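You operate a simulated robot arm through the tools that you are given. There is no shell and no other tool.

Carry out the task below with a simulated robot arm. There is one attempt and no reset: what you move stays moved.

## Task
Put things in order on the top of the side table. At the end: the silver core from the top of the side table is on the small brown box (marked "SEALS"); the teal fuse is on the grey grease tin; the yellow-knobbed pin stands where the short blue jar stood; the short blue jar is on the flat red plate; whatever was shut is shut again. Leave all else as you found it, and nothing knocked over. Set down upright: short blue jar.

It is judged by the outcome, as a careful person would: the job done as asked, and still so three seconds after it is handed in. It fails if anything else is knocked over, pushed out of place, dropped, spilled or broken. Lids that push on must go on centred and level and be pressed home; caps that screw on are set level and turned clockwise until they are tight.

## Robot
A 7-joint arm with a two-finger parallel gripper, fixed in place. Base frame: the origin is on the floor under the middle of its stand, x ahead of it, y to its left, z up; the work surface is at about z = 800. Readings come in mm, degrees, newtons and seconds.
With the tool pointing down near the work surface it reaches from about 300 to 700 mm from the base axis. Its first joint turns from -66.0 to 66.0 degrees. Payload 1.57 kg.
The tool frame sits at the grasp point between the pads (the TCP): z along the fingers, y along the line on which they close. The tips reach 30 mm beyond it. The gripper opens to 110 mm. The fingers are 24 mm wide and 12 mm thick; the gripper's body (48 by 112 mm) begins 78 mm behind the TCP.
Orientation is that of the tool frame in the base frame, as a unit quaternion [w, x, y, z]. With the fingers straight down and closing along the base's y, the tool's x points along the base's -x, its y along +y and its z along -z.

## Interface
- The arm moves only by the tool send_rows. Its argument "moves" is a list of rows, each a list of 3 entries, a list of its own where there are three numbers: the shift along the base's x, y, z in units of 50 mm (1.0 is 50 mm), then the turn, a rotation vector about the base's x, y, z in units of 4 degrees (1.0 is 4 degrees), then the finger opening in mm, from 0 to 110. In form: [[[dx, dy, dz], [wx, wy, wz], fingers], ...]. A call has 1 to 20 rows; each row shifts and turns the commanded pose from where the row before left it. A call with a number of a shift or a turn outside -1 to 1 is refused whole. Each row takes 0.2 s and may step no farther than 50 mm and 8.6 degrees from the row before; otherwise, or with a gripper value out of range, the whole call is refused. Where a pose cannot be reached the arm comes as near as it can. A force on the tool above 40 N (or 10 N above the force at the start of the call, whichever is more), or a blocked arm, ends the call early, and 0.2 s more pass. Each finger travels about 108 mm/s and halts on what it meets, pressing with about 26 N; the grip force reading is that of the motor and also rises with nothing between the fingers. The clock runs only during rows and for 0.2 s after the last one: add rows that do not move to give the fingers time. It gives the time, the measured TCP pose, the force on the tool (base axes), the opening and the grip force at its end, in the units of the frame above (readings bear some noise), with the torque about the TCP (base axes, N m) and any sound that the robot's microphone picked up, and new pictures: "show" is both (left out), scene, wrist or none.
- Cameras (640 x 400 px; columns grow to the right, rows downward): "scene" is fixed at [169.4, -402.5, 1391.8]; the picture's right is [0.69, -0.72, 0.00], its down [-0.50, -0.48, -0.72] and it looks along [0.52, 0.50, -0.69] (base axes); focal length 214 px, centre (320, 200). "wrist" rides on the gripper at [70, 16, -141] in the tool frame; the picture's right is [-0.23, 0.97, 0.00], its down [-0.85, -0.20, -0.48] and it looks along [-0.47, -0.11, 0.88] (tool axes); focal length 222 px, centre (320, 200). There is no depth. A picture from a camera that has moved, and an enlarged one, comes with that camera's place and axes in the base frame and with its lens.
- close_up(camera, box): a new picture of the part [left, top, right, bottom] of that camera's present view, enlarged. It takes no simulated time.
- close_job(): hands the job in; it is judged then, once.

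Places have to be worked out from the pictures, the camera data and where the tool is seen. Open the gripper and draw the arm clear of the work before you hand the job in, unless the task says otherwise.

The tools are called by a JSON object that holds its "op" and its "data". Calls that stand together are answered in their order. send_rows: Moves the arm, as the interface text tells. Its arguments: {"type":"object","properties":{"moves":{"type":"array"},"show":{"type":"string","enum":["both","scene","wrist","none"]}},"required":["moves"]} The other tools are called the same way: close_up (camera, box) takes an enlarged picture of a part of a camera's view; close_job () hands the job in.

At the start:

```text
clock: 0.0
eef_pos: [389.1, 98.8, 1162.8]
orientation: [0.0, 0.001, 1.0, 0.0]
force: [-0.8, -0.1, 0.1]
torque: [0.01, 0.0, -0.03]
finger_gap: 109.9
gripper_force: 0.1
```

scene: 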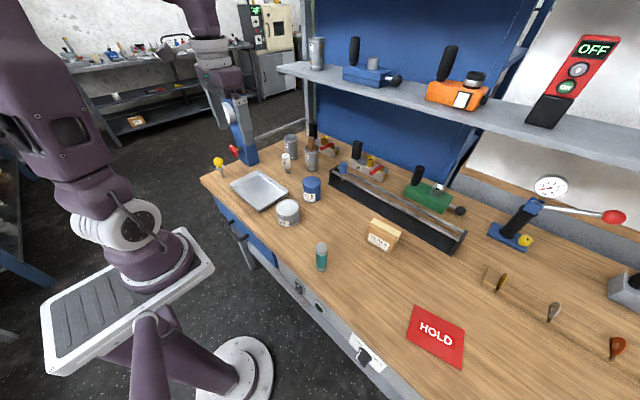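
wrist: 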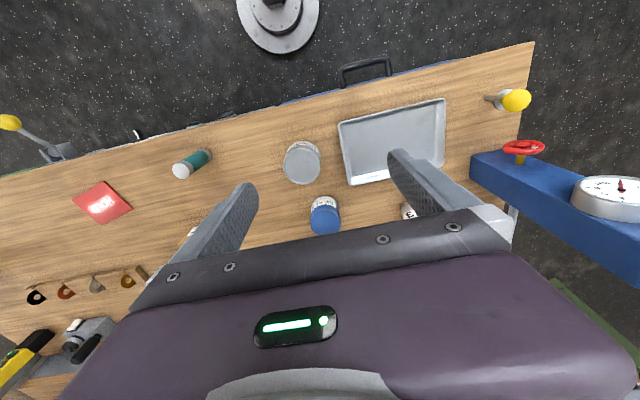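

I start by looking closer at the workbench: the pictures show a blue jar, a grey tin, a teal fuse, a brown box, a red plate labelled HOLD, and a yellow-knobbed pin. I take enlarged views before moving.

{"op": "close_up", "data": {"camera": "scene", "box": [200, 120, 360, 220]}}

{"op": "close_up", "data": {"camera": "scene", "box": [260, 200, 480, 340]}}

{"op": "close_up", "data": {"camera": "scene", "box": [440, 160, 640, 285]}}

{"op": "close_up", "data": {"camera": "scene", "box": [440, 240, 640, 365]}}

{"op": "close_up", "data": {"camera": "wrist", "box": [240, 60, 560, 260]}}

{"op": "close_up", "data": {"camera": "scene", "box": [300, 120, 480, 260]}}

```text
4.00 times, centred on (280, 170) of scene
camera zoom: at [169.4, -402.5, 1391.8], right [0.69, -0.72, 0.0], down [-0.5, -0.48, -0.72], along [0.52, 0.5, -0.69], focal length 858 px, centre (480, 320)
```

zoom: 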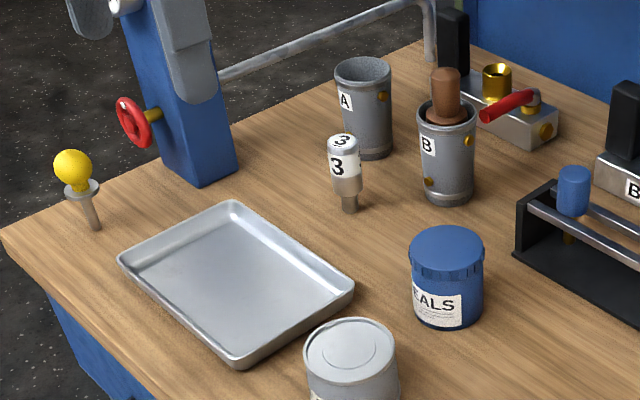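

```text
2.86 times, centred on (370, 270) of scene
camera zoom: at [169.4, -402.5, 1391.8], right [0.69, -0.72, 0.0], down [-0.5, -0.48, -0.72], along [0.52, 0.5, -0.69], focal length 613 px, centre (177, 0)
```

zoom: 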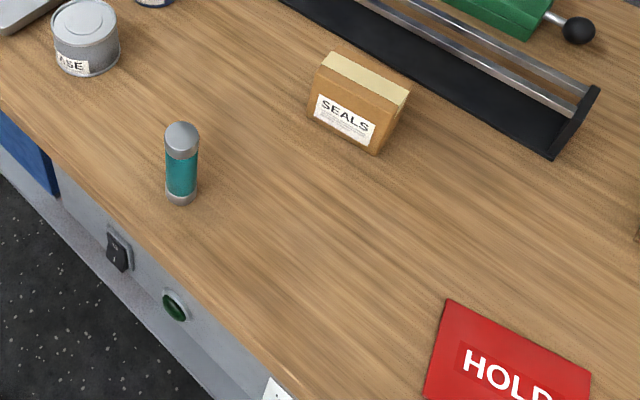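

```text
3.20 times, centred on (540, 222) of scene
camera zoom: at [169.4, -402.5, 1391.8], right [0.69, -0.72, 0.0], down [-0.5, -0.48, -0.72], along [0.52, 0.5, -0.69], focal length 686 px, centre (-384, 128)
```

zoom: 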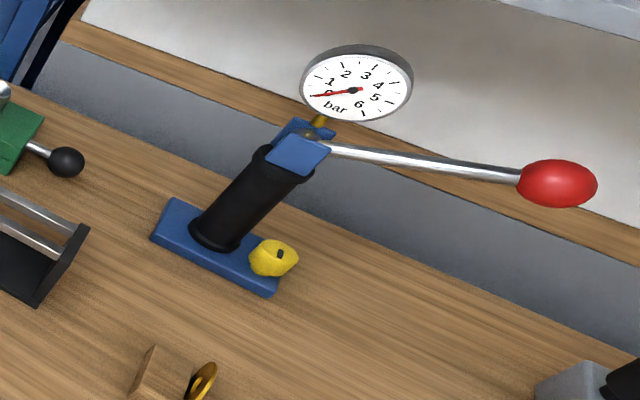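

```text
3.20 times, centred on (540, 302) of scene
camera zoom: at [169.4, -402.5, 1391.8], right [0.69, -0.72, 0.0], down [-0.5, -0.48, -0.72], along [0.52, 0.5, -0.69], focal length 686 px, centre (-384, -128)
```

zoom: 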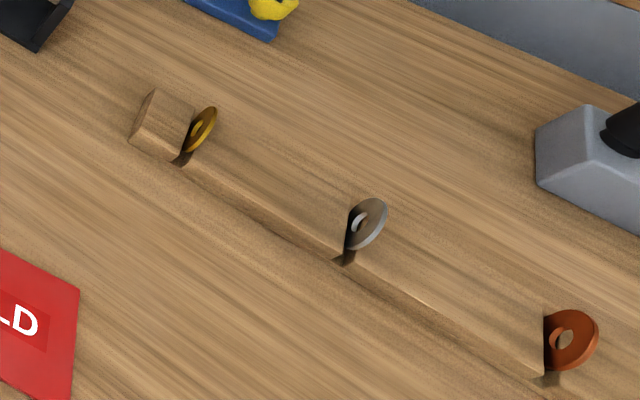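

```text
2.00 times, centred on (400, 160) of wrist
camera zoom: at [320.1, 114.6, 1304.1], right [0.23, 0.97, 0.0], down [0.85, -0.2, 0.48], along [0.47, -0.11, -0.88], focal length 444 px, centre (160, 280)
```

zoom: 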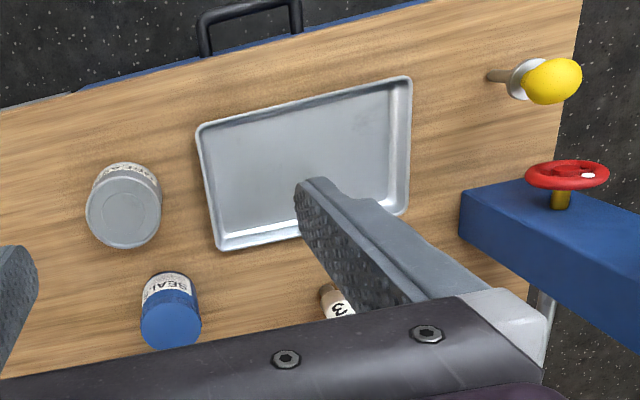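

```text
2.86 times, centred on (390, 190) of scene
camera zoom: at [169.4, -402.5, 1391.8], right [0.69, -0.72, 0.0], down [-0.5, -0.48, -0.72], along [0.52, 0.5, -0.69], focal length 613 px, centre (120, 229)
```

zoom: 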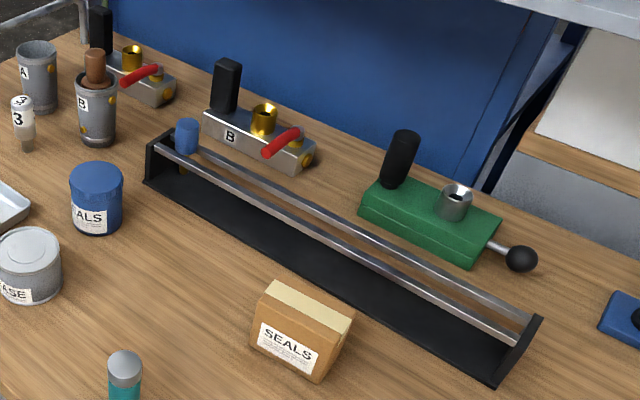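

Next I look closer at the possible "silver core" objects (the "3" plug, the canisters) and at the shelf.

{"op": "close_up", "data": {"camera": "scene", "box": [270, 120, 350, 170]}}

{"op": "close_up", "data": {"camera": "scene", "box": [290, 20, 500, 150]}}

{"op": "close_up", "data": {"camera": "scene", "box": [200, 140, 260, 180]}}

{"op": "close_up", "data": {"camera": "scene", "box": [260, 160, 340, 230]}}

{"op": "close_up", "data": {"camera": "wrist", "box": [0, 100, 220, 380]}}

{"op": "close_up", "data": {"camera": "scene", "box": [220, 220, 400, 380]}}

```text
8.00 times, centred on (310, 145) of scene
camera zoom: at [169.4, -402.5, 1391.8], right [0.69, -0.72, 0.0], down [-0.5, -0.48, -0.72], along [0.52, 0.5, -0.69], focal length 1716 px, centre (400, 640)
```

zoom: 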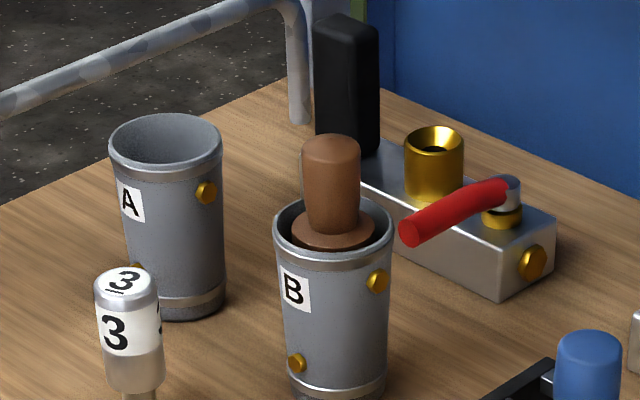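

```text
3.05 times, centred on (395, 85) of scene
camera zoom: at [169.4, -402.5, 1391.8], right [0.69, -0.72, 0.0], down [-0.5, -0.48, -0.72], along [0.52, 0.5, -0.69], focal length 654 px, centre (91, 550)
```

zoom: 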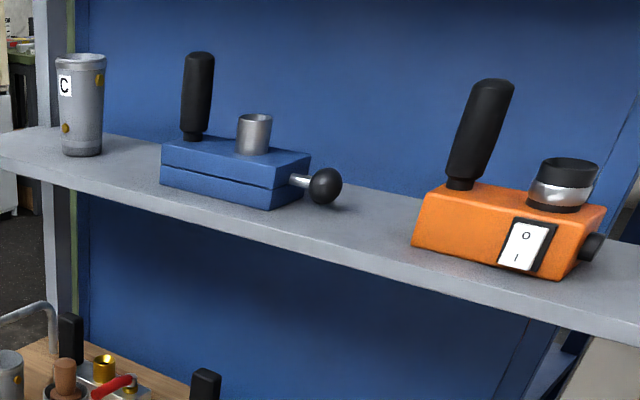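

```text
10.00 times, centred on (230, 160) of scene
camera zoom: at [169.4, -402.5, 1391.8], right [0.69, -0.72, 0.0], down [-0.5, -0.48, -0.72], along [0.52, 0.5, -0.69], focal length 2145 px, centre (1220, 600)
```

zoom: 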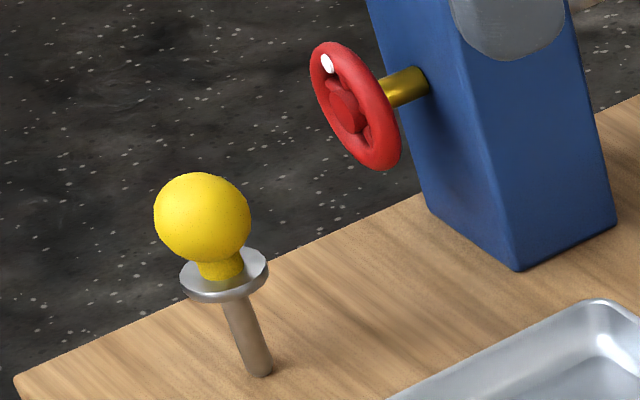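

```text
5.71 times, centred on (300, 195) of scene
camera zoom: at [169.4, -402.5, 1391.8], right [0.69, -0.72, 0.0], down [-0.5, -0.48, -0.72], along [0.52, 0.5, -0.69], focal length 1226 px, centre (434, 229)
```

zoom: 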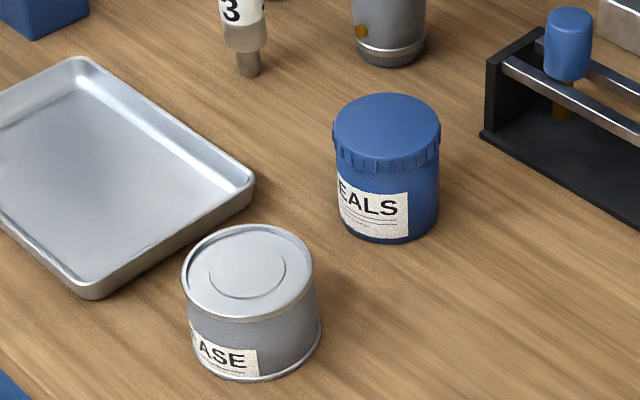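

```text
1.43 times, centred on (110, 240) of wrist
camera zoom: at [320.1, 114.6, 1304.1], right [0.23, 0.97, 0.0], down [0.85, -0.2, 0.48], along [0.47, -0.11, -0.88], focal length 317 px, centre (620, 143)
```

zoom: 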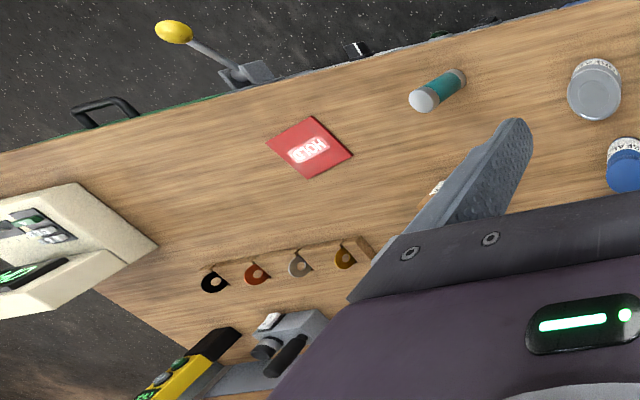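

```text
2.50 times, centred on (310, 300) of scene
camera zoom: at [169.4, -402.5, 1391.8], right [0.69, -0.72, 0.0], down [-0.5, -0.48, -0.72], along [0.52, 0.5, -0.69], focal length 536 px, centre (345, -50)
```

zoom: 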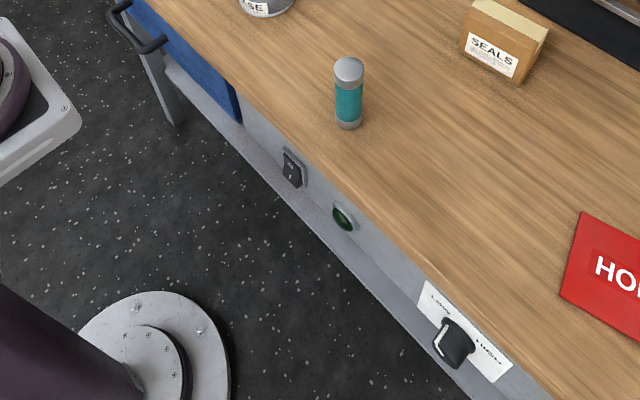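

I will measure the target items more exactly with higher zoom before moving.

{"op": "close_up", "data": {"camera": "scene", "box": [350, 205, 414, 261]}}

{"op": "close_up", "data": {"camera": "scene", "box": [395, 295, 475, 375]}}

{"op": "close_up", "data": {"camera": "scene", "box": [295, 235, 345, 280]}}

{"op": "close_up", "data": {"camera": "scene", "box": [265, 190, 315, 235]}}

{"op": "close_up", "data": {"camera": "scene", "box": [265, 135, 315, 180]}}

{"op": "close_up", "data": {"camera": "wrist", "box": [380, 180, 460, 230]}}

```text
7.14 times, centred on (382, 233) of scene
camera zoom: at [169.4, -402.5, 1391.8], right [0.69, -0.72, 0.0], down [-0.5, -0.48, -0.72], along [0.52, 0.5, -0.69], focal length 1532 px, centre (-123, -36)
```

zoom: 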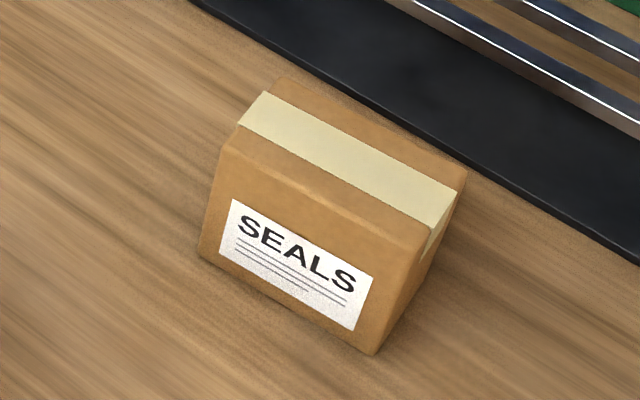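

```text
5.00 times, centred on (435, 335) of scene
camera zoom: at [169.4, -402.5, 1391.8], right [0.69, -0.72, 0.0], down [-0.5, -0.48, -0.72], along [0.52, 0.5, -0.69], focal length 1072 px, centre (-255, -475)
```

zoom: 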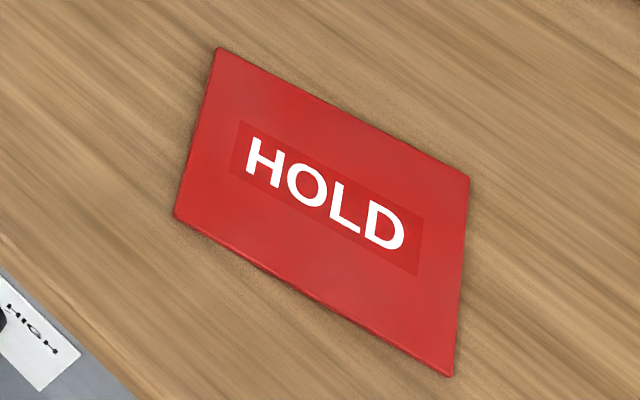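

```text
8.89 times, centred on (320, 258) of scene
camera zoom: at [169.4, -402.5, 1391.8], right [0.69, -0.72, 0.0], down [-0.5, -0.48, -0.72], along [0.52, 0.5, -0.69], focal length 1906 px, centre (320, -311)
```

zoom: 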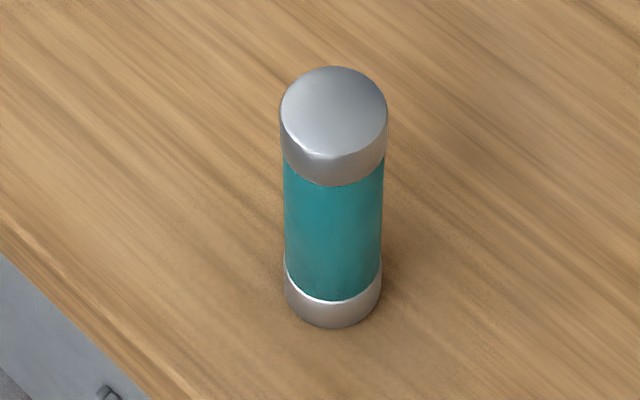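

```text
8.89 times, centred on (290, 212) of scene
camera zoom: at [169.4, -402.5, 1391.8], right [0.69, -0.72, 0.0], down [-0.5, -0.48, -0.72], along [0.52, 0.5, -0.69], focal length 1906 px, centre (587, 89)
```

zoom: 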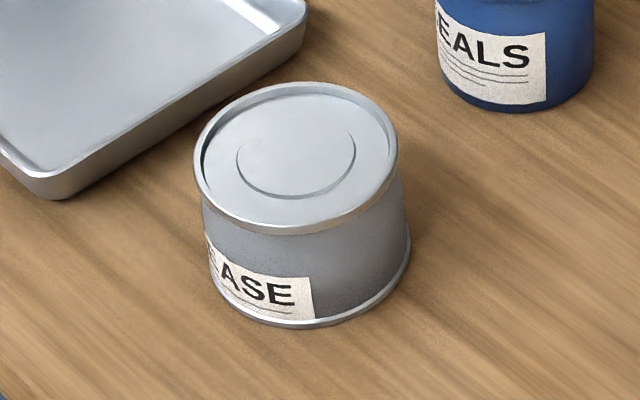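

```text
8.89 times, centred on (290, 158) of scene
camera zoom: at [169.4, -402.5, 1391.8], right [0.69, -0.72, 0.0], down [-0.5, -0.48, -0.72], along [0.52, 0.5, -0.69], focal length 1906 px, centre (587, 578)
```

zoom: 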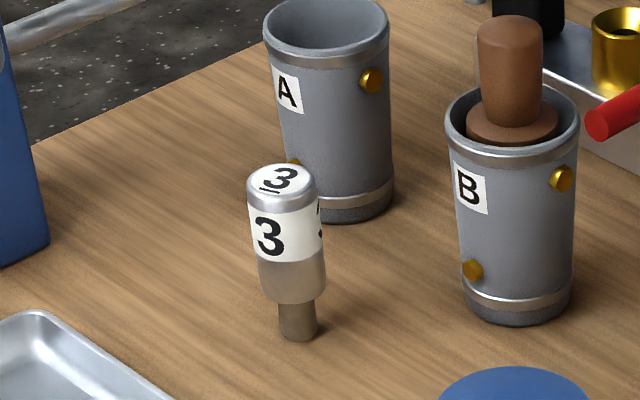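

```text
8.00 times, centred on (420, 205) of wrist
camera zoom: at [320.1, 114.6, 1304.1], right [0.23, 0.97, 0.0], down [0.85, -0.2, 0.48], along [0.47, -0.11, -0.88], focal length 1777 px, centre (-480, 160)
```

zoom: 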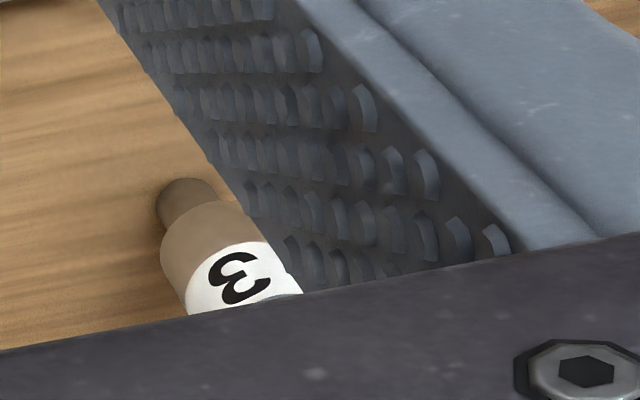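

Scene measurements put the jar near (607, 60), the pin near (428, 428), core "3" near (645, 262), the box top near (604, -262, 885), the plate near (470, -501), the fuse near (406, -181) and the tin near (466, 40). I move above the jar with the fingers open to check this with the wrist camera.

{"op": "send_rows", "data": {"moves": [[[0.727, -0.13, -0.543], [0, 0, 0], 110], [[0.727, -0.13, -0.543], [0, 0, 0], 110], [[0.727, -0.13, -0.543], [0, 0, 0], 110], [[0.727, -0.13, -0.543], [0, 0, 0], 110], [[0.727, -0.13, -0.543], [0, 0, 0], 110], [[0.727, -0.13, -0.543], [0, 0, 0], 110], [[0, 0, 0], [0, 0, 0], 110]], "show": "both"}}

```text
clock: 1.6
eef_pos: [609.3, 57.7, 1000.7]
orientation: [0.0, 0.001, 1.0, 0.0]
force: [0.3, -0.7, -0.6]
torque: [0.03, -0.04, 0.0]
finger_gap: 110.1
gripper_force: 0.1
camera wrist: at [540.1, 74.3, 1140.7], right [0.23, 0.97, 0.0], down [0.85, -0.2, 0.48], along [0.47, -0.11, -0.88], focal length 222 px, centre (320, 200)
```

scene: 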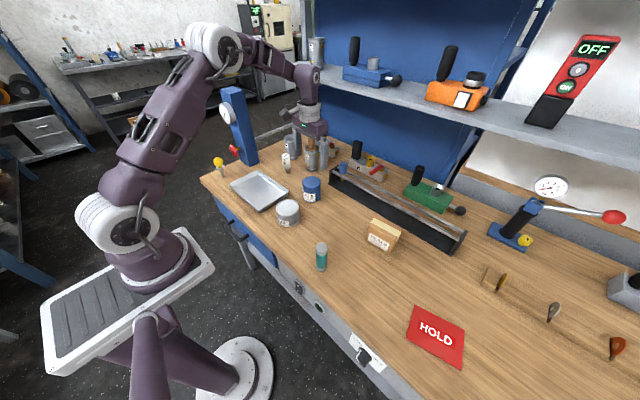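
wrist: 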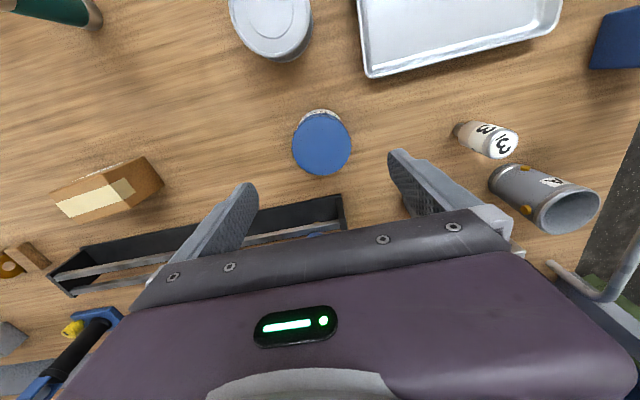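

The jar appears almost right beneath the tool. I zoom in on the wrist view to measure the lid centre, and look at the other items too.

{"op": "close_up", "data": {"camera": "wrist", "box": [272, 90, 372, 190]}}

{"op": "close_up", "data": {"camera": "wrist", "box": [430, 90, 630, 250]}}

{"op": "close_up", "data": {"camera": "wrist", "box": [30, 130, 190, 250]}}

```text
4.00 times, centred on (322, 140) of wrist
camera zoom: at [540.1, 74.3, 1140.7], right [0.23, 0.97, 0.0], down [0.85, -0.2, 0.48], along [0.47, -0.11, -0.88], focal length 888 px, centre (312, 440)
```

zoom: 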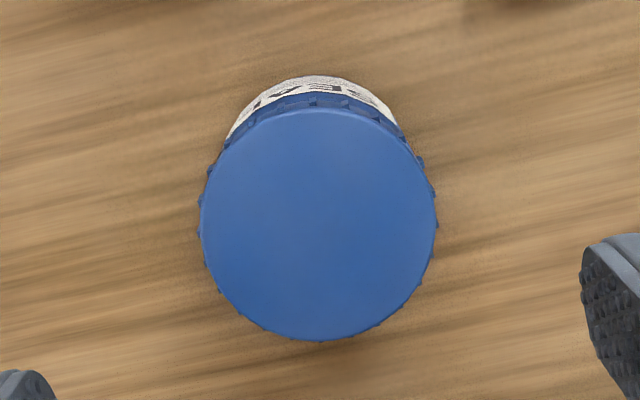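

```text
2.50 times, centred on (530, 170) of wrist
camera zoom: at [540.1, 74.3, 1140.7], right [0.23, 0.97, 0.0], down [0.85, -0.2, 0.48], along [0.47, -0.11, -0.88], focal length 555 px, centre (-205, 275)
```

zoom: 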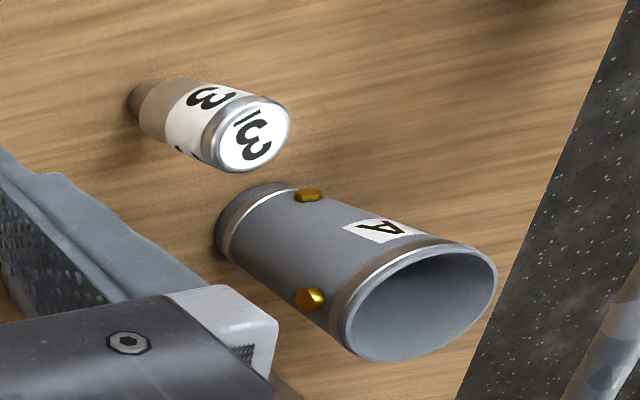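

```text
3.33 times, centred on (110, 190) of wrist
camera zoom: at [540.1, 74.3, 1140.7], right [0.23, 0.97, 0.0], down [0.85, -0.2, 0.48], along [0.47, -0.11, -0.88], focal length 740 px, centre (1020, 233)
```

zoom: 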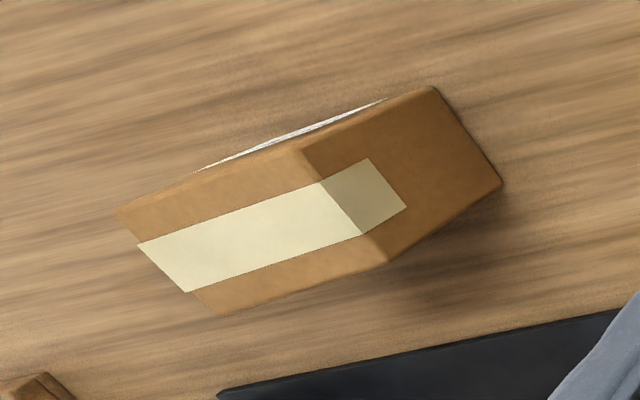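

The jar's lid centre works out to about (610, 59.6) with a diameter of about 71 mm, so I shift 2 mm in y and go down to about z = 838 around it with fingers open.

{"op": "send_rows", "data": {"moves": [[[0.01, 0.04, -0.6], [0, 0, 0], 110], [[0, 0, -0.8], [0, 0, 0], 110], [[0, 0, -0.8], [0, 0, 0], 110], [[0, 0, -0.6], [0, 0, 0], 110], [[0, 0, -0.45], [0, 0, 0], 110], [[0, 0, 0], [0, 0, 0], 110]], "show": "both"}}

```text
clock: 3.0
eef_pos: [608.6, 60.4, 837.4]
orientation: [0.0, 0.0, 1.0, 0.001]
force: [0.7, 0.3, 0.9]
torque: [0.01, -0.05, 0.0]
finger_gap: 110.1
gripper_force: 0.1
camera wrist: at [539.5, 76.8, 979.1], right [0.23, 0.97, 0.0], down [0.86, -0.2, 0.48], along [0.47, -0.11, -0.88], focal length 222 px, centre (320, 200)
```

scene: 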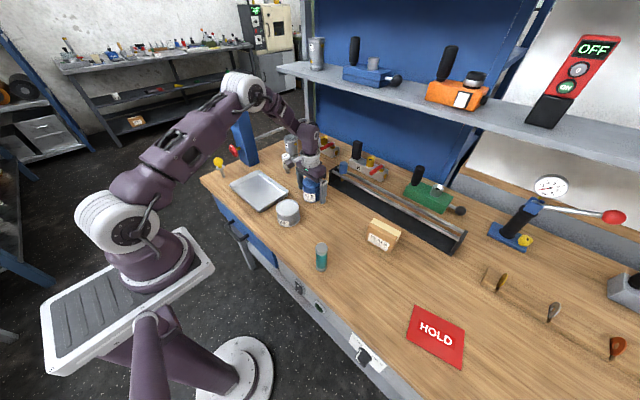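
wrist: 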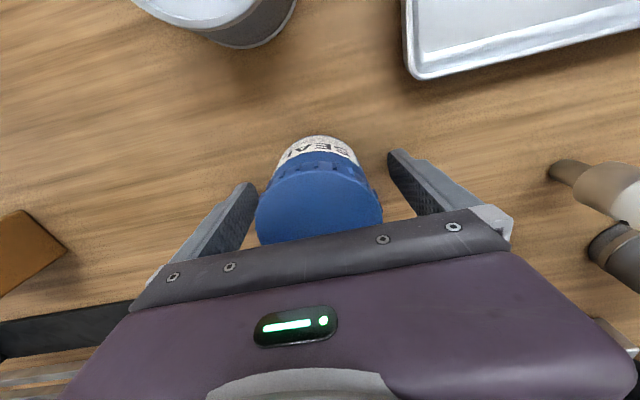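

The jar sits centred between the fingers. I close the fingers on it and give them time.

{"op": "send_rows", "data": {"moves": [[[0, 0, 0], [0, 0, 0], 85], [[0, 0, 0], [0, 0, 0], 72], [[0, 0, 0], [0, 0, 0], 60], [[0, 0, 0], [0, 0, 0], 60], [[0, 0, 0], [0, 0, 0], 60]], "show": "wrist"}}

```text
clock: 4.2
eef_pos: [609.4, 60.5, 836.8]
orientation: [0.0, 0.0, 1.0, 0.0]
force: [0.8, 0.0, 0.8]
torque: [0.04, -0.02, -0.06]
finger_gap: 69.5
gripper_force: 26.2
camera wrist: at [539.5, 76.8, 979.5], right [0.23, 0.97, 0.0], down [0.86, -0.2, 0.48], along [0.47, -0.11, -0.88], focal length 222 px, centre (320, 200)
```

wrist: 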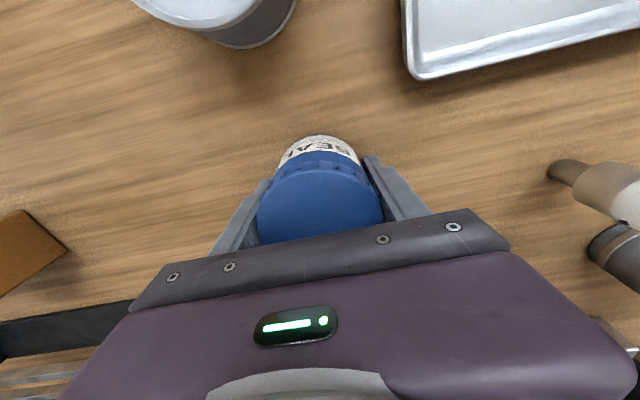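

Grip is firm at 69.5 mm. I lift slowly and check the jar comes along straight.

{"op": "send_rows", "data": {"moves": [[[0, 0, 0.1], [0, 0, 0], 60], [[0, 0, 0.2], [0, 0, 0], 60], [[0, 0, 0.4], [0, 0, 0], 60], [[0, 0, 0.6], [0, 0, 0], 60], [[0, 0, 0.6], [0, 0, 0], 60], [[0, 0, 0], [0, 0, 0], 60]], "show": "both"}}

```text
clock: 5.6
eef_pos: [608.9, 61.7, 931.7]
orientation: [-0.001, 0.001, 1.0, 0.0]
force: [-0.2, -0.8, -2.8]
torque: [0.01, -0.01, -0.01]
finger_gap: 69.7
gripper_force: 25.9
camera wrist: at [539.1, 77.3, 1072.9], right [0.23, 0.97, 0.0], down [0.86, -0.2, 0.48], along [0.47, -0.11, -0.88], focal length 222 px, centre (320, 200)
```

scene: 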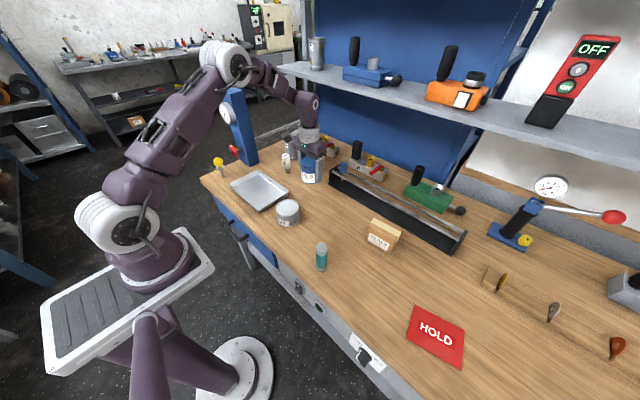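
wrist: 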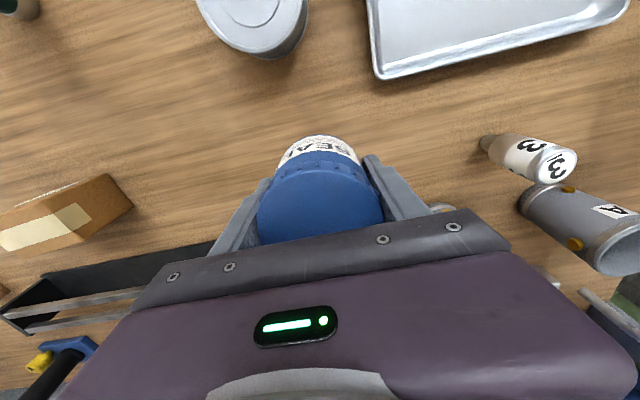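

The jar is held level (about 0.28 kg). I raise it further and carry it toward the red plate, well above the box and the fuse.

{"op": "send_rows", "data": {"moves": [[[0, 0, 0.6], [0, 0, 0], 60], [[-0.09, -0.37, 0.6], [0, 0, 0], 60], [[-0.1853, -0.749, 0], [0, 0, 0], 60], [[-0.1853, -0.749, 0], [0, 0, 0], 60], [[-0.1853, -0.749, 0], [0, 0, 0], 60], [[-0.1853, -0.749, 0], [0, 0, 0], 60], [[-0.1853, -0.749, 0], [0, 0, 0], 60], [[-0.1853, -0.749, 0], [0, 0, 0], 60], [[-0.1853, -0.749, 0], [0, 0, 0], 60], [[-0.1853, -0.749, 0], [0, 0, 0], 60], [[-0.1853, -0.749, 0], [0, 0, 0], 60], [[-0.1853, -0.749, 0], [0, 0, 0], 60], [[-0.1853, -0.749, 0], [0, 0, 0], 60], [[-0.1853, -0.749, 0], [0, 0, 0], 60], [[-0.09, -0.37, 0], [0, 0, 0], 60], [[0, 0, 0], [0, 0, 0], 60]], "show": "both"}}

```text
clock: 9.0
eef_pos: [488.6, -424.8, 992.5]
orientation: [0.0, 0.0, 1.0, 0.0]
force: [0.4, 0.6, -2.1]
torque: [-0.02, 0.02, 0.0]
finger_gap: 69.5
gripper_force: 26.3
camera wrist: at [418.7, -409.1, 1133.4], right [0.23, 0.97, 0.0], down [0.86, -0.2, 0.48], along [0.47, -0.11, -0.88], focal length 222 px, centre (320, 200)
```

scene: 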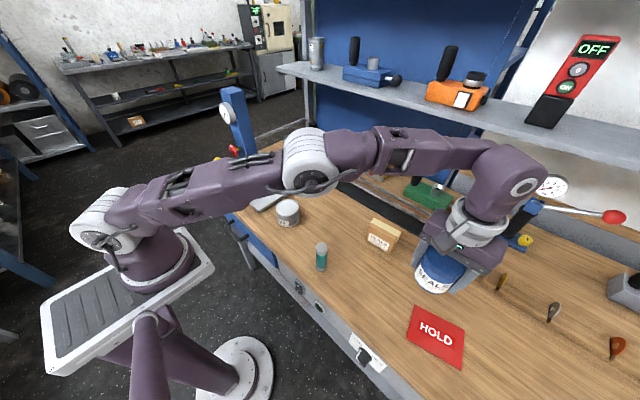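
wrist: 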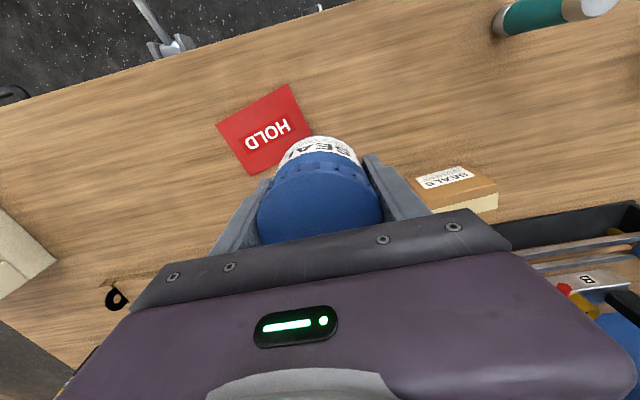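

I'm at (489, -425), as expected. I zoom on the plate in the wrist view to fix its centre.

{"op": "close_up", "data": {"camera": "wrist", "box": [205, 75, 325, 185]}}

{"op": "close_up", "data": {"camera": "scene", "box": [395, 295, 475, 375]}}

```text
3.64 times, centred on (265, 130) of wrist
camera zoom: at [418.7, -409.1, 1133.4], right [0.23, 0.97, 0.0], down [0.86, -0.2, 0.48], along [0.47, -0.11, -0.88], focal length 808 px, centre (520, 454)
```

zoom: 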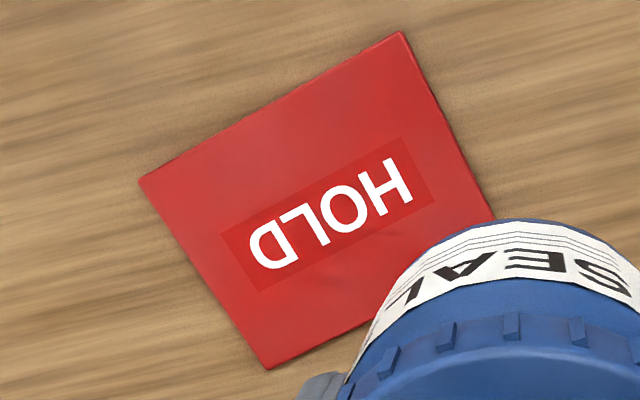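

```text
5.00 times, centred on (435, 335) of scene
camera zoom: at [169.4, -402.5, 1391.8], right [0.69, -0.72, 0.0], down [-0.5, -0.48, -0.72], along [0.52, 0.5, -0.69], focal length 1072 px, centre (-255, -475)
```

zoom: 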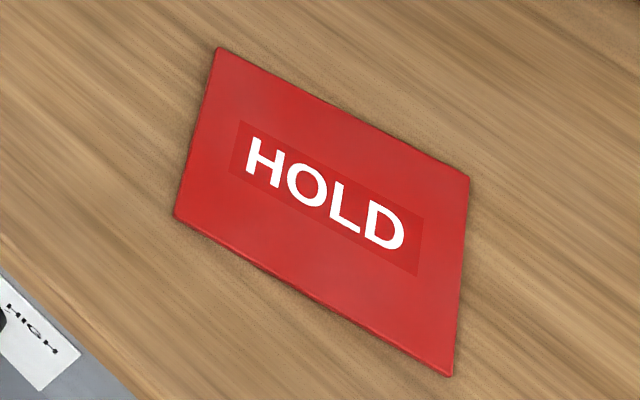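

The plate centre works out to (472, -501) from both cameras. I move above it and lower the jar to about 10 mm above the plate.

{"op": "send_rows", "data": {"moves": [[[-0.11, -0.505, 0], [0, 0, 0], 60], [[-0.11, -0.505, 0], [0, 0, 0], 60], [[-0.11, -0.505, 0], [0, 0, 0], 60], [[0, 0, -0.4], [0, 0, 0], 60], [[0, 0, -0.6], [0, 0, 0], 60], [[0, 0, -0.6], [0, 0, 0], 60], [[0, 0, -0.6], [0, 0, 0], 60], [[0, 0, -0.4], [0, 0, 0], 60], [[0, 0, -0.2], [0, 0, 0], 60], [[0, 0, 0], [0, 0, 0], 60]], "show": "both"}}

```text
clock: 11.2
eef_pos: [486.3, -433.0, 853.2]
orientation: [0.0, 0.0, 1.0, 0.0]
force: [0.1, 0.2, -2.5]
torque: [0.01, 0.0, -0.03]
finger_gap: 69.7
gripper_force: 26.0
out of reach, approached as far as the arm can: row 1, 2, 3
camera wrist: at [416.9, -416.9, 993.9], right [0.23, 0.97, 0.0], down [0.85, -0.2, 0.48], along [0.47, -0.11, -0.88], focal length 222 px, centre (320, 200)
```

scene: 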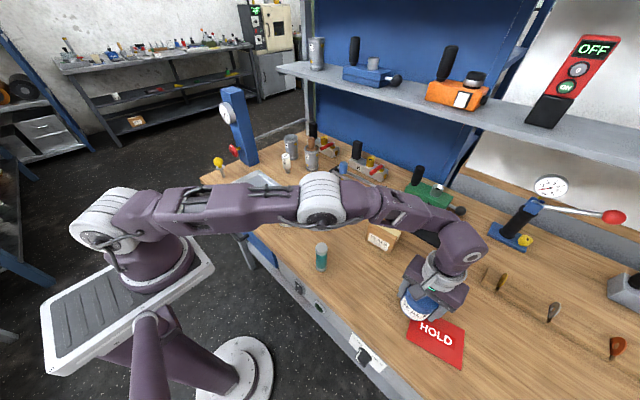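
wrist: 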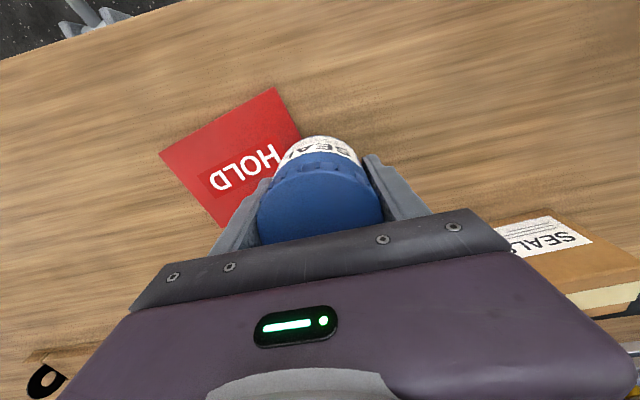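

Near the upper height the arm could not reach that far; it stopped at (486, -433). I now try to continue at this lower height toward (472, -501), with the jar bottom about 16 mm above the table.

{"op": "send_rows", "data": {"moves": [[[-0.07, -0.34, 0], [0, 0, 0], 60], [[-0.07, -0.34, 0], [0, 0, 0], 60], [[0, 0, 0], [0, 0, 0], 60]], "show": "wrist"}}

```text
clock: 12.0
eef_pos: [482.0, -449.3, 852.0]
orientation: [0.001, 0.001, 1.0, 0.001]
force: [-0.3, -0.9, -2.3]
torque: [0.0, 0.01, -0.02]
finger_gap: 69.4
gripper_force: 26.2
out of reach, approached as far as the arm can: row 2
camera wrist: at [412.7, -433.9, 994.4], right [0.23, 0.97, 0.0], down [0.85, -0.2, 0.48], along [0.47, -0.11, -0.88], focal length 222 px, centre (320, 200)
```

wrist: 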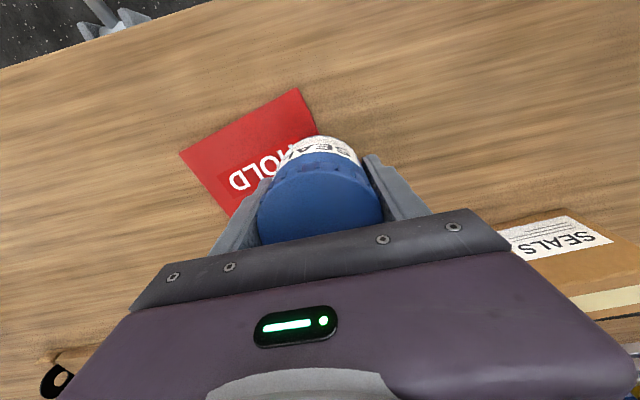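

The arm reached (482, -449) and then hit its limit. The tool yaw may be straining the wrist joint, so I turn the tool about -40 degrees about z (in line with the arm) and see whether it then reaches farther.

{"op": "send_rows", "data": {"moves": [[[0, 0, 0], [0, 0, -1], 60], [[0, 0, 0], [0, 0, -1], 60], [[0, 0, 0], [0, 0, -1], 60], [[0, 0, 0], [0, 0, -1], 60], [[0, 0, 0], [0, 0, -1], 60], [[0, 0, 0], [0, 0, -1], 60], [[0, 0, 0], [0, 0, -1], 60], [[0, 0, 0], [0, 0, -1], 60], [[0, 0, 0], [0, 0, -1], 60], [[0, 0, 0], [0, 0, -1], 60], [[0, 0, 0], [0, 0, 0], 60]], "show": "both"}}

```text
clock: 14.4
eef_pos: [483.0, -450.4, 854.1]
orientation: [0.0, 0.342, 0.94, 0.0]
force: [-0.3, -0.6, -2.5]
torque: [-0.01, -0.03, 0.01]
finger_gap: 69.4
gripper_force: 25.8
camera wrist: at [440.8, -392.5, 995.4], right [0.8, 0.6, 0.0], down [0.53, -0.7, 0.48], along [0.29, -0.38, -0.88], focal length 222 px, centre (320, 200)
```

scene: 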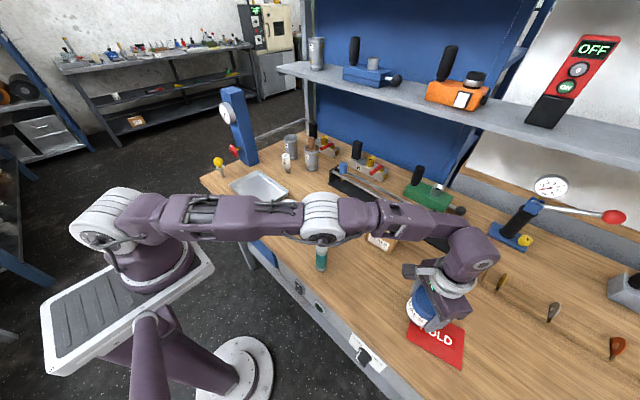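
wrist: 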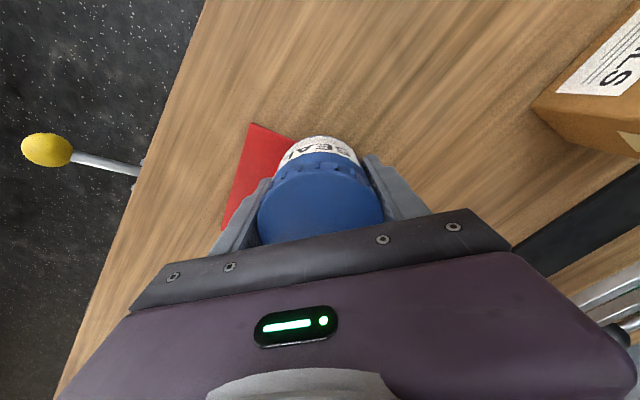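

The tool is turned by -40 degrees and position held. Now I try to extend toward the plate centre.

{"op": "send_rows", "data": {"moves": [[[-0.07, -0.34, 0], [0, 0, 0], 60], [[-0.07, -0.34, 0], [0, 0, 0], 60], [[-0.07, -0.34, 0], [0, 0, 0], 60], [[0, 0, 0], [0, 0, 0], 60]], "show": "scene"}}

```text
clock: 15.4
eef_pos: [473.1, -458.2, 853.5]
orientation: [-0.001, 0.343, 0.939, 0.0]
force: [0.0, -0.1, -2.1]
torque: [0.01, 0.01, 0.03]
finger_gap: 69.7
gripper_force: 26.0
out of reach, approached as far as the arm can: row 1, 2, 3
```

scene: 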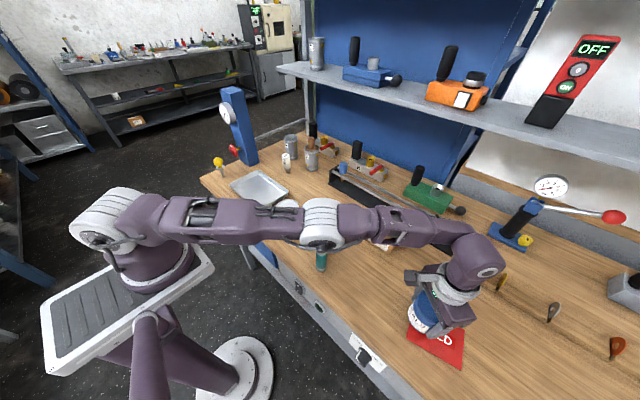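

The straight-down reach limit is about r = 659 mm. A point near (455, -477) still puts the whole jar base on the plate, so I slide there and check.

{"op": "send_rows", "data": {"moves": [[[-0.18, -0.19, 0], [0, 0, 0], 60], [[-0.18, -0.19, 0], [0, 0, 0], 60], [[0, 0, 0], [0, 0, 0], 60]], "show": "both"}}

{"op": "close_up", "data": {"camera": "scene", "box": [390, 270, 490, 370]}}

```text
clock: 16.2
eef_pos: [454.9, -478.5, 855.3]
orientation: [0.001, 0.342, 0.94, 0.0]
force: [1.1, 0.5, -2.5]
torque: [-0.02, 0.0, -0.02]
finger_gap: 69.4
gripper_force: 26.0
camera wrist: at [413.0, -420.5, 997.3], right [0.8, 0.6, 0.0], down [0.53, -0.7, 0.48], along [0.29, -0.38, -0.88], focal length 222 px, centre (320, 200)
```

scene: 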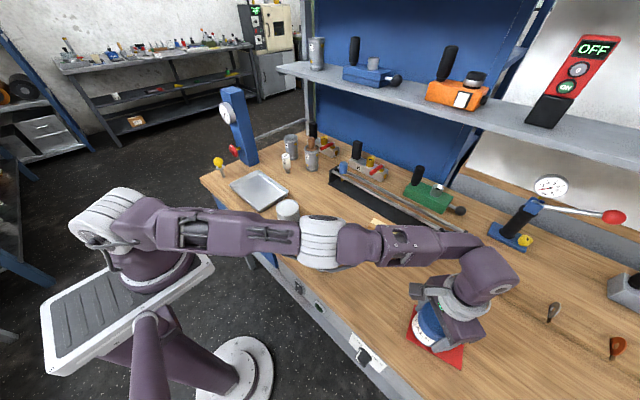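
wrist: 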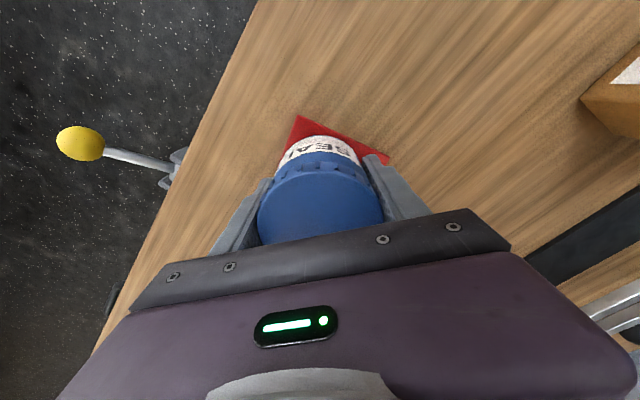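

```text
4.00 times, centred on (440, 320) of scene
camera zoom: at [169.4, -402.5, 1391.8], right [0.69, -0.72, 0.0], down [-0.5, -0.48, -0.72], along [0.52, 0.5, -0.69], focal length 858 px, centre (-160, -280)
```

zoom: 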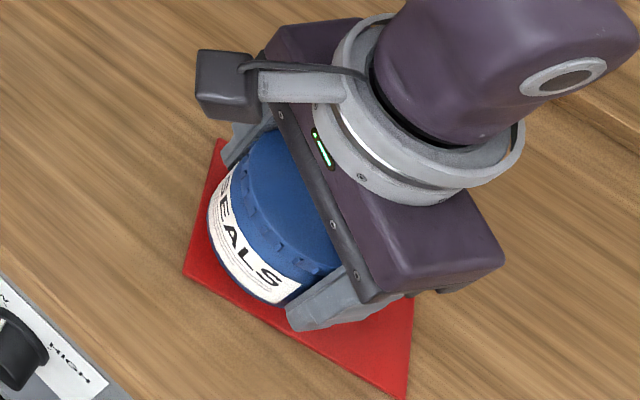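

The jar hangs over the plate's near part, wholly within it. I lower it gently in small steps watching for contact.

{"op": "send_rows", "data": {"moves": [[[0, 0, -0.08], [0, 0, 0], 60], [[0, 0, -0.06], [0, 0, 0], 60], [[0, 0, -0.04], [0, 0, 0], 60], [[0, 0, 0], [0, 0, 0], 60]], "show": "none"}}

```text
clock: 17.2
eef_pos: [454.7, -477.6, 845.4]
orientation: [0.0, 0.342, 0.94, 0.0]
force: [-0.1, 0.3, -1.8]
torque: [-0.04, -0.01, -0.02]
finger_gap: 69.7
gripper_force: 26.3
```

No contact yet (force still the jar's weight). I go on down in 1.5 mm steps.

{"op": "send_rows", "data": {"moves": [[[0, 0, -0.03], [0, 0, 0], 60], [[0, 0, -0.03], [0, 0, 0], 60], [[0, 0, 0], [0, 0, 0], 60]], "show": "none"}}

```text
clock: 18.0
eef_pos: [455.0, -476.8, 842.9]
orientation: [0.001, 0.342, 0.94, 0.0]
force: [0.9, 1.0, 2.4]
torque: [-0.04, -0.09, 0.0]
finger_gap: 69.5
gripper_force: 26.4
```

The force rose from -2 to +2.4 N: the jar is touching the plate (z = 842.9, so plate about 5-6 mm thick). One more 0.7 mm step to confirm.

{"op": "send_rows", "data": {"moves": [[[0, 0, -0.015], [0, 0, 0], 60], [[0, 0, 0], [0, 0, 0], 60]], "show": "scene"}}

{"op": "close_up", "data": {"camera": "scene", "box": [390, 270, 490, 370]}}

```text
clock: 18.6
eef_pos: [455.9, -477.7, 842.8]
orientation: [0.002, 0.341, 0.94, -0.001]
force: [-1.0, 3.9, 17.3]
torque: [0.19, 0.01, 0.01]
finger_gap: 69.4
gripper_force: 26.3
```

scene: 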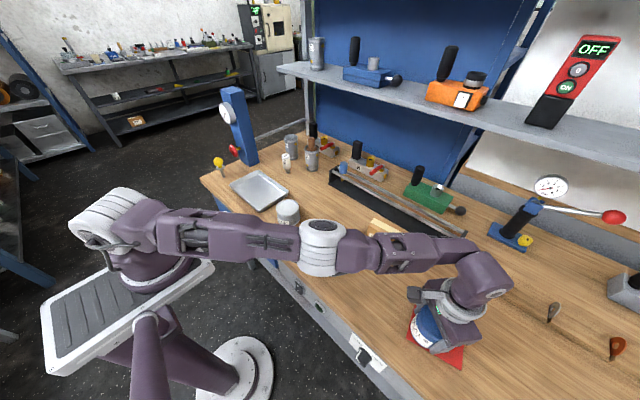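

```text
4.00 times, centred on (440, 320) of scene
camera zoom: at [169.1, -402.1, 1391.9], right [0.69, -0.72, 0.0], down [-0.5, -0.48, -0.72], along [0.52, 0.5, -0.69], focal length 858 px, centre (-160, -280)
```

zoom: 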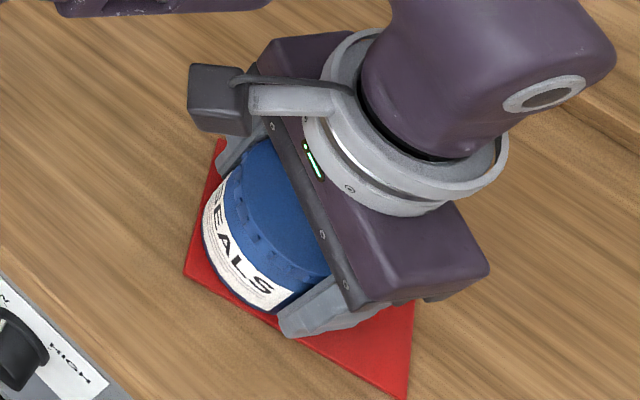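

It now presses with 17 N, so it stands firmly. I back off 0.7 mm and open the fingers; then I will re-grip with the tool tilted outward so I can centre the jar better.

{"op": "send_rows", "data": {"moves": [[[0, 0, 0.016], [0, 0, 0], 60], [[0, 0, 0], [0, 0, 0], 60], [[0, 0, 0], [0, 0, 0], 75], [[0, 0, 0], [0, 0, 0], 85], [[0, 0, 0], [0, 0, 0], 95], [[0, 0, 0], [0, 0, 0], 95]], "show": "both"}}

{"op": "close_up", "data": {"camera": "scene", "box": [390, 270, 490, 370]}}

```text
clock: 20.0
eef_pos: [455.5, -477.4, 844.0]
orientation: [0.001, 0.343, 0.939, -0.001]
force: [0.7, 0.7, -0.9]
torque: [0.01, -0.02, 0.0]
finger_gap: 95.1
gripper_force: 0.1
camera wrist: at [413.0, -420.8, 984.3], right [0.8, 0.6, 0.0], down [0.53, -0.7, 0.48], along [0.29, -0.38, -0.88], focal length 222 px, centre (320, 200)
```

scene: 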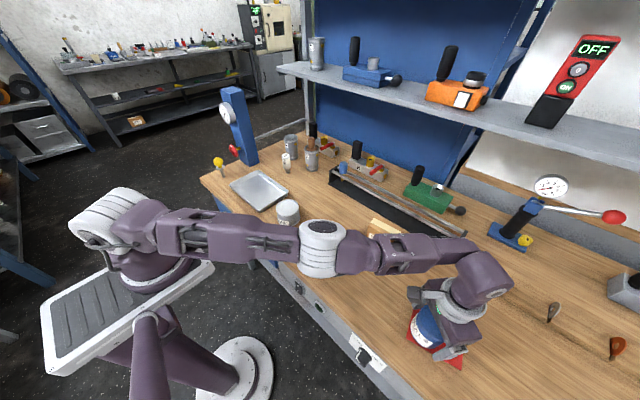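
wrist: 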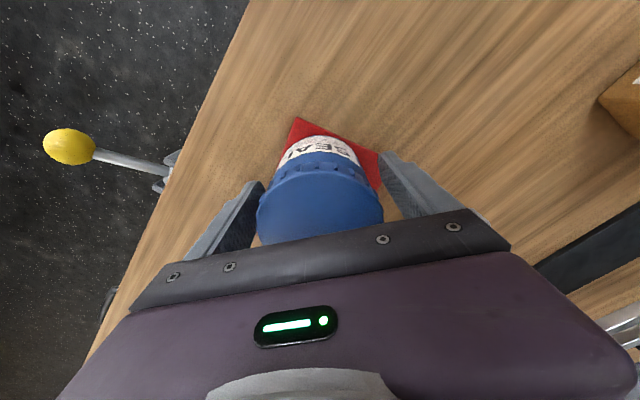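

```text
4.00 times, centred on (440, 320) of scene
camera zoom: at [169.4, -402.5, 1391.8], right [0.69, -0.72, 0.0], down [-0.5, -0.48, -0.72], along [0.52, 0.5, -0.69], focal length 858 px, centre (-160, -280)
```

zoom: 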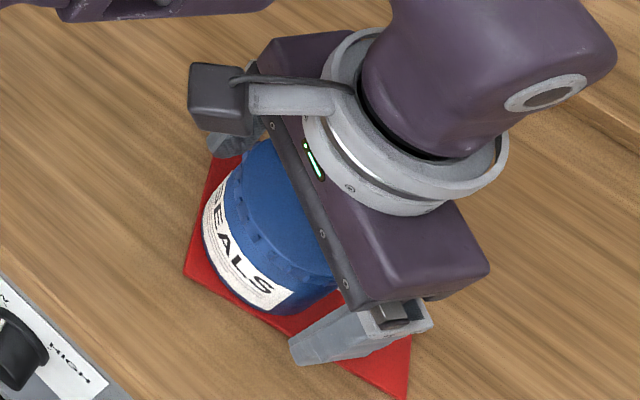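

The jar stands on the plate but close to its near edge. I now tilt the tool 12 degrees outward about the closing axis (fingers stay clear), ready to re-grip.

{"op": "send_rows", "data": {"moves": [[[0, 0, 0], [-0.643, -0.766, 0], 95], [[0, 0, 0], [-0.643, -0.766, 0], 95], [[0, 0, 0], [-0.643, -0.766, 0], 95], [[0, 0, 0], [0, 0, 0], 95]], "show": "both"}}

{"op": "close_up", "data": {"camera": "scene", "box": [390, 270, 490, 370]}}

```text
clock: 21.0
eef_pos: [470.5, -473.5, 843.6]
orientation: [0.082, 0.32, 0.944, -0.026]
force: [-1.0, -0.7, -0.1]
torque: [0.01, -0.01, -0.04]
finger_gap: 95.1
gripper_force: 0.0
out of reach, approached as far as the arm can: row 1, 2
camera wrist: at [406.2, -404.4, 971.2], right [0.77, 0.64, 0.04], down [0.48, -0.62, 0.62], along [0.42, -0.46, -0.78], focal length 222 px, centre (320, 200)
```

scene: 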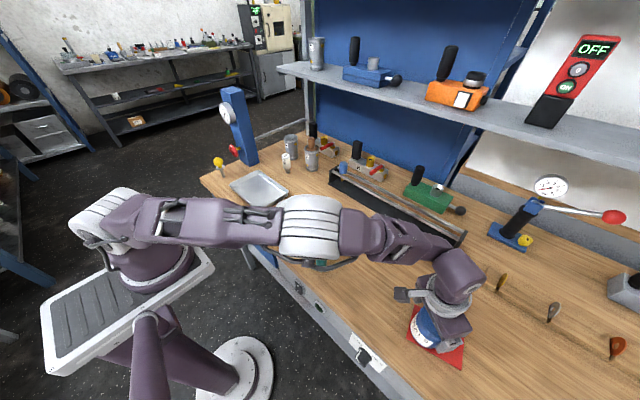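
wrist: 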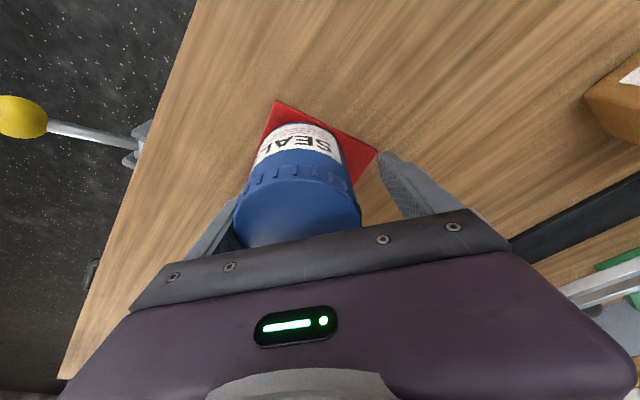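

```text
4.00 times, centred on (440, 320) of scene
camera zoom: at [169.4, -402.5, 1391.8], right [0.69, -0.72, 0.0], down [-0.5, -0.48, -0.72], along [0.52, 0.5, -0.69], focal length 858 px, centre (-160, -280)
```

zoom: 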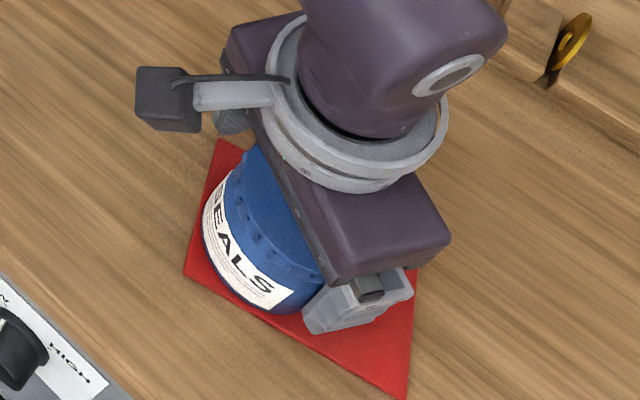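

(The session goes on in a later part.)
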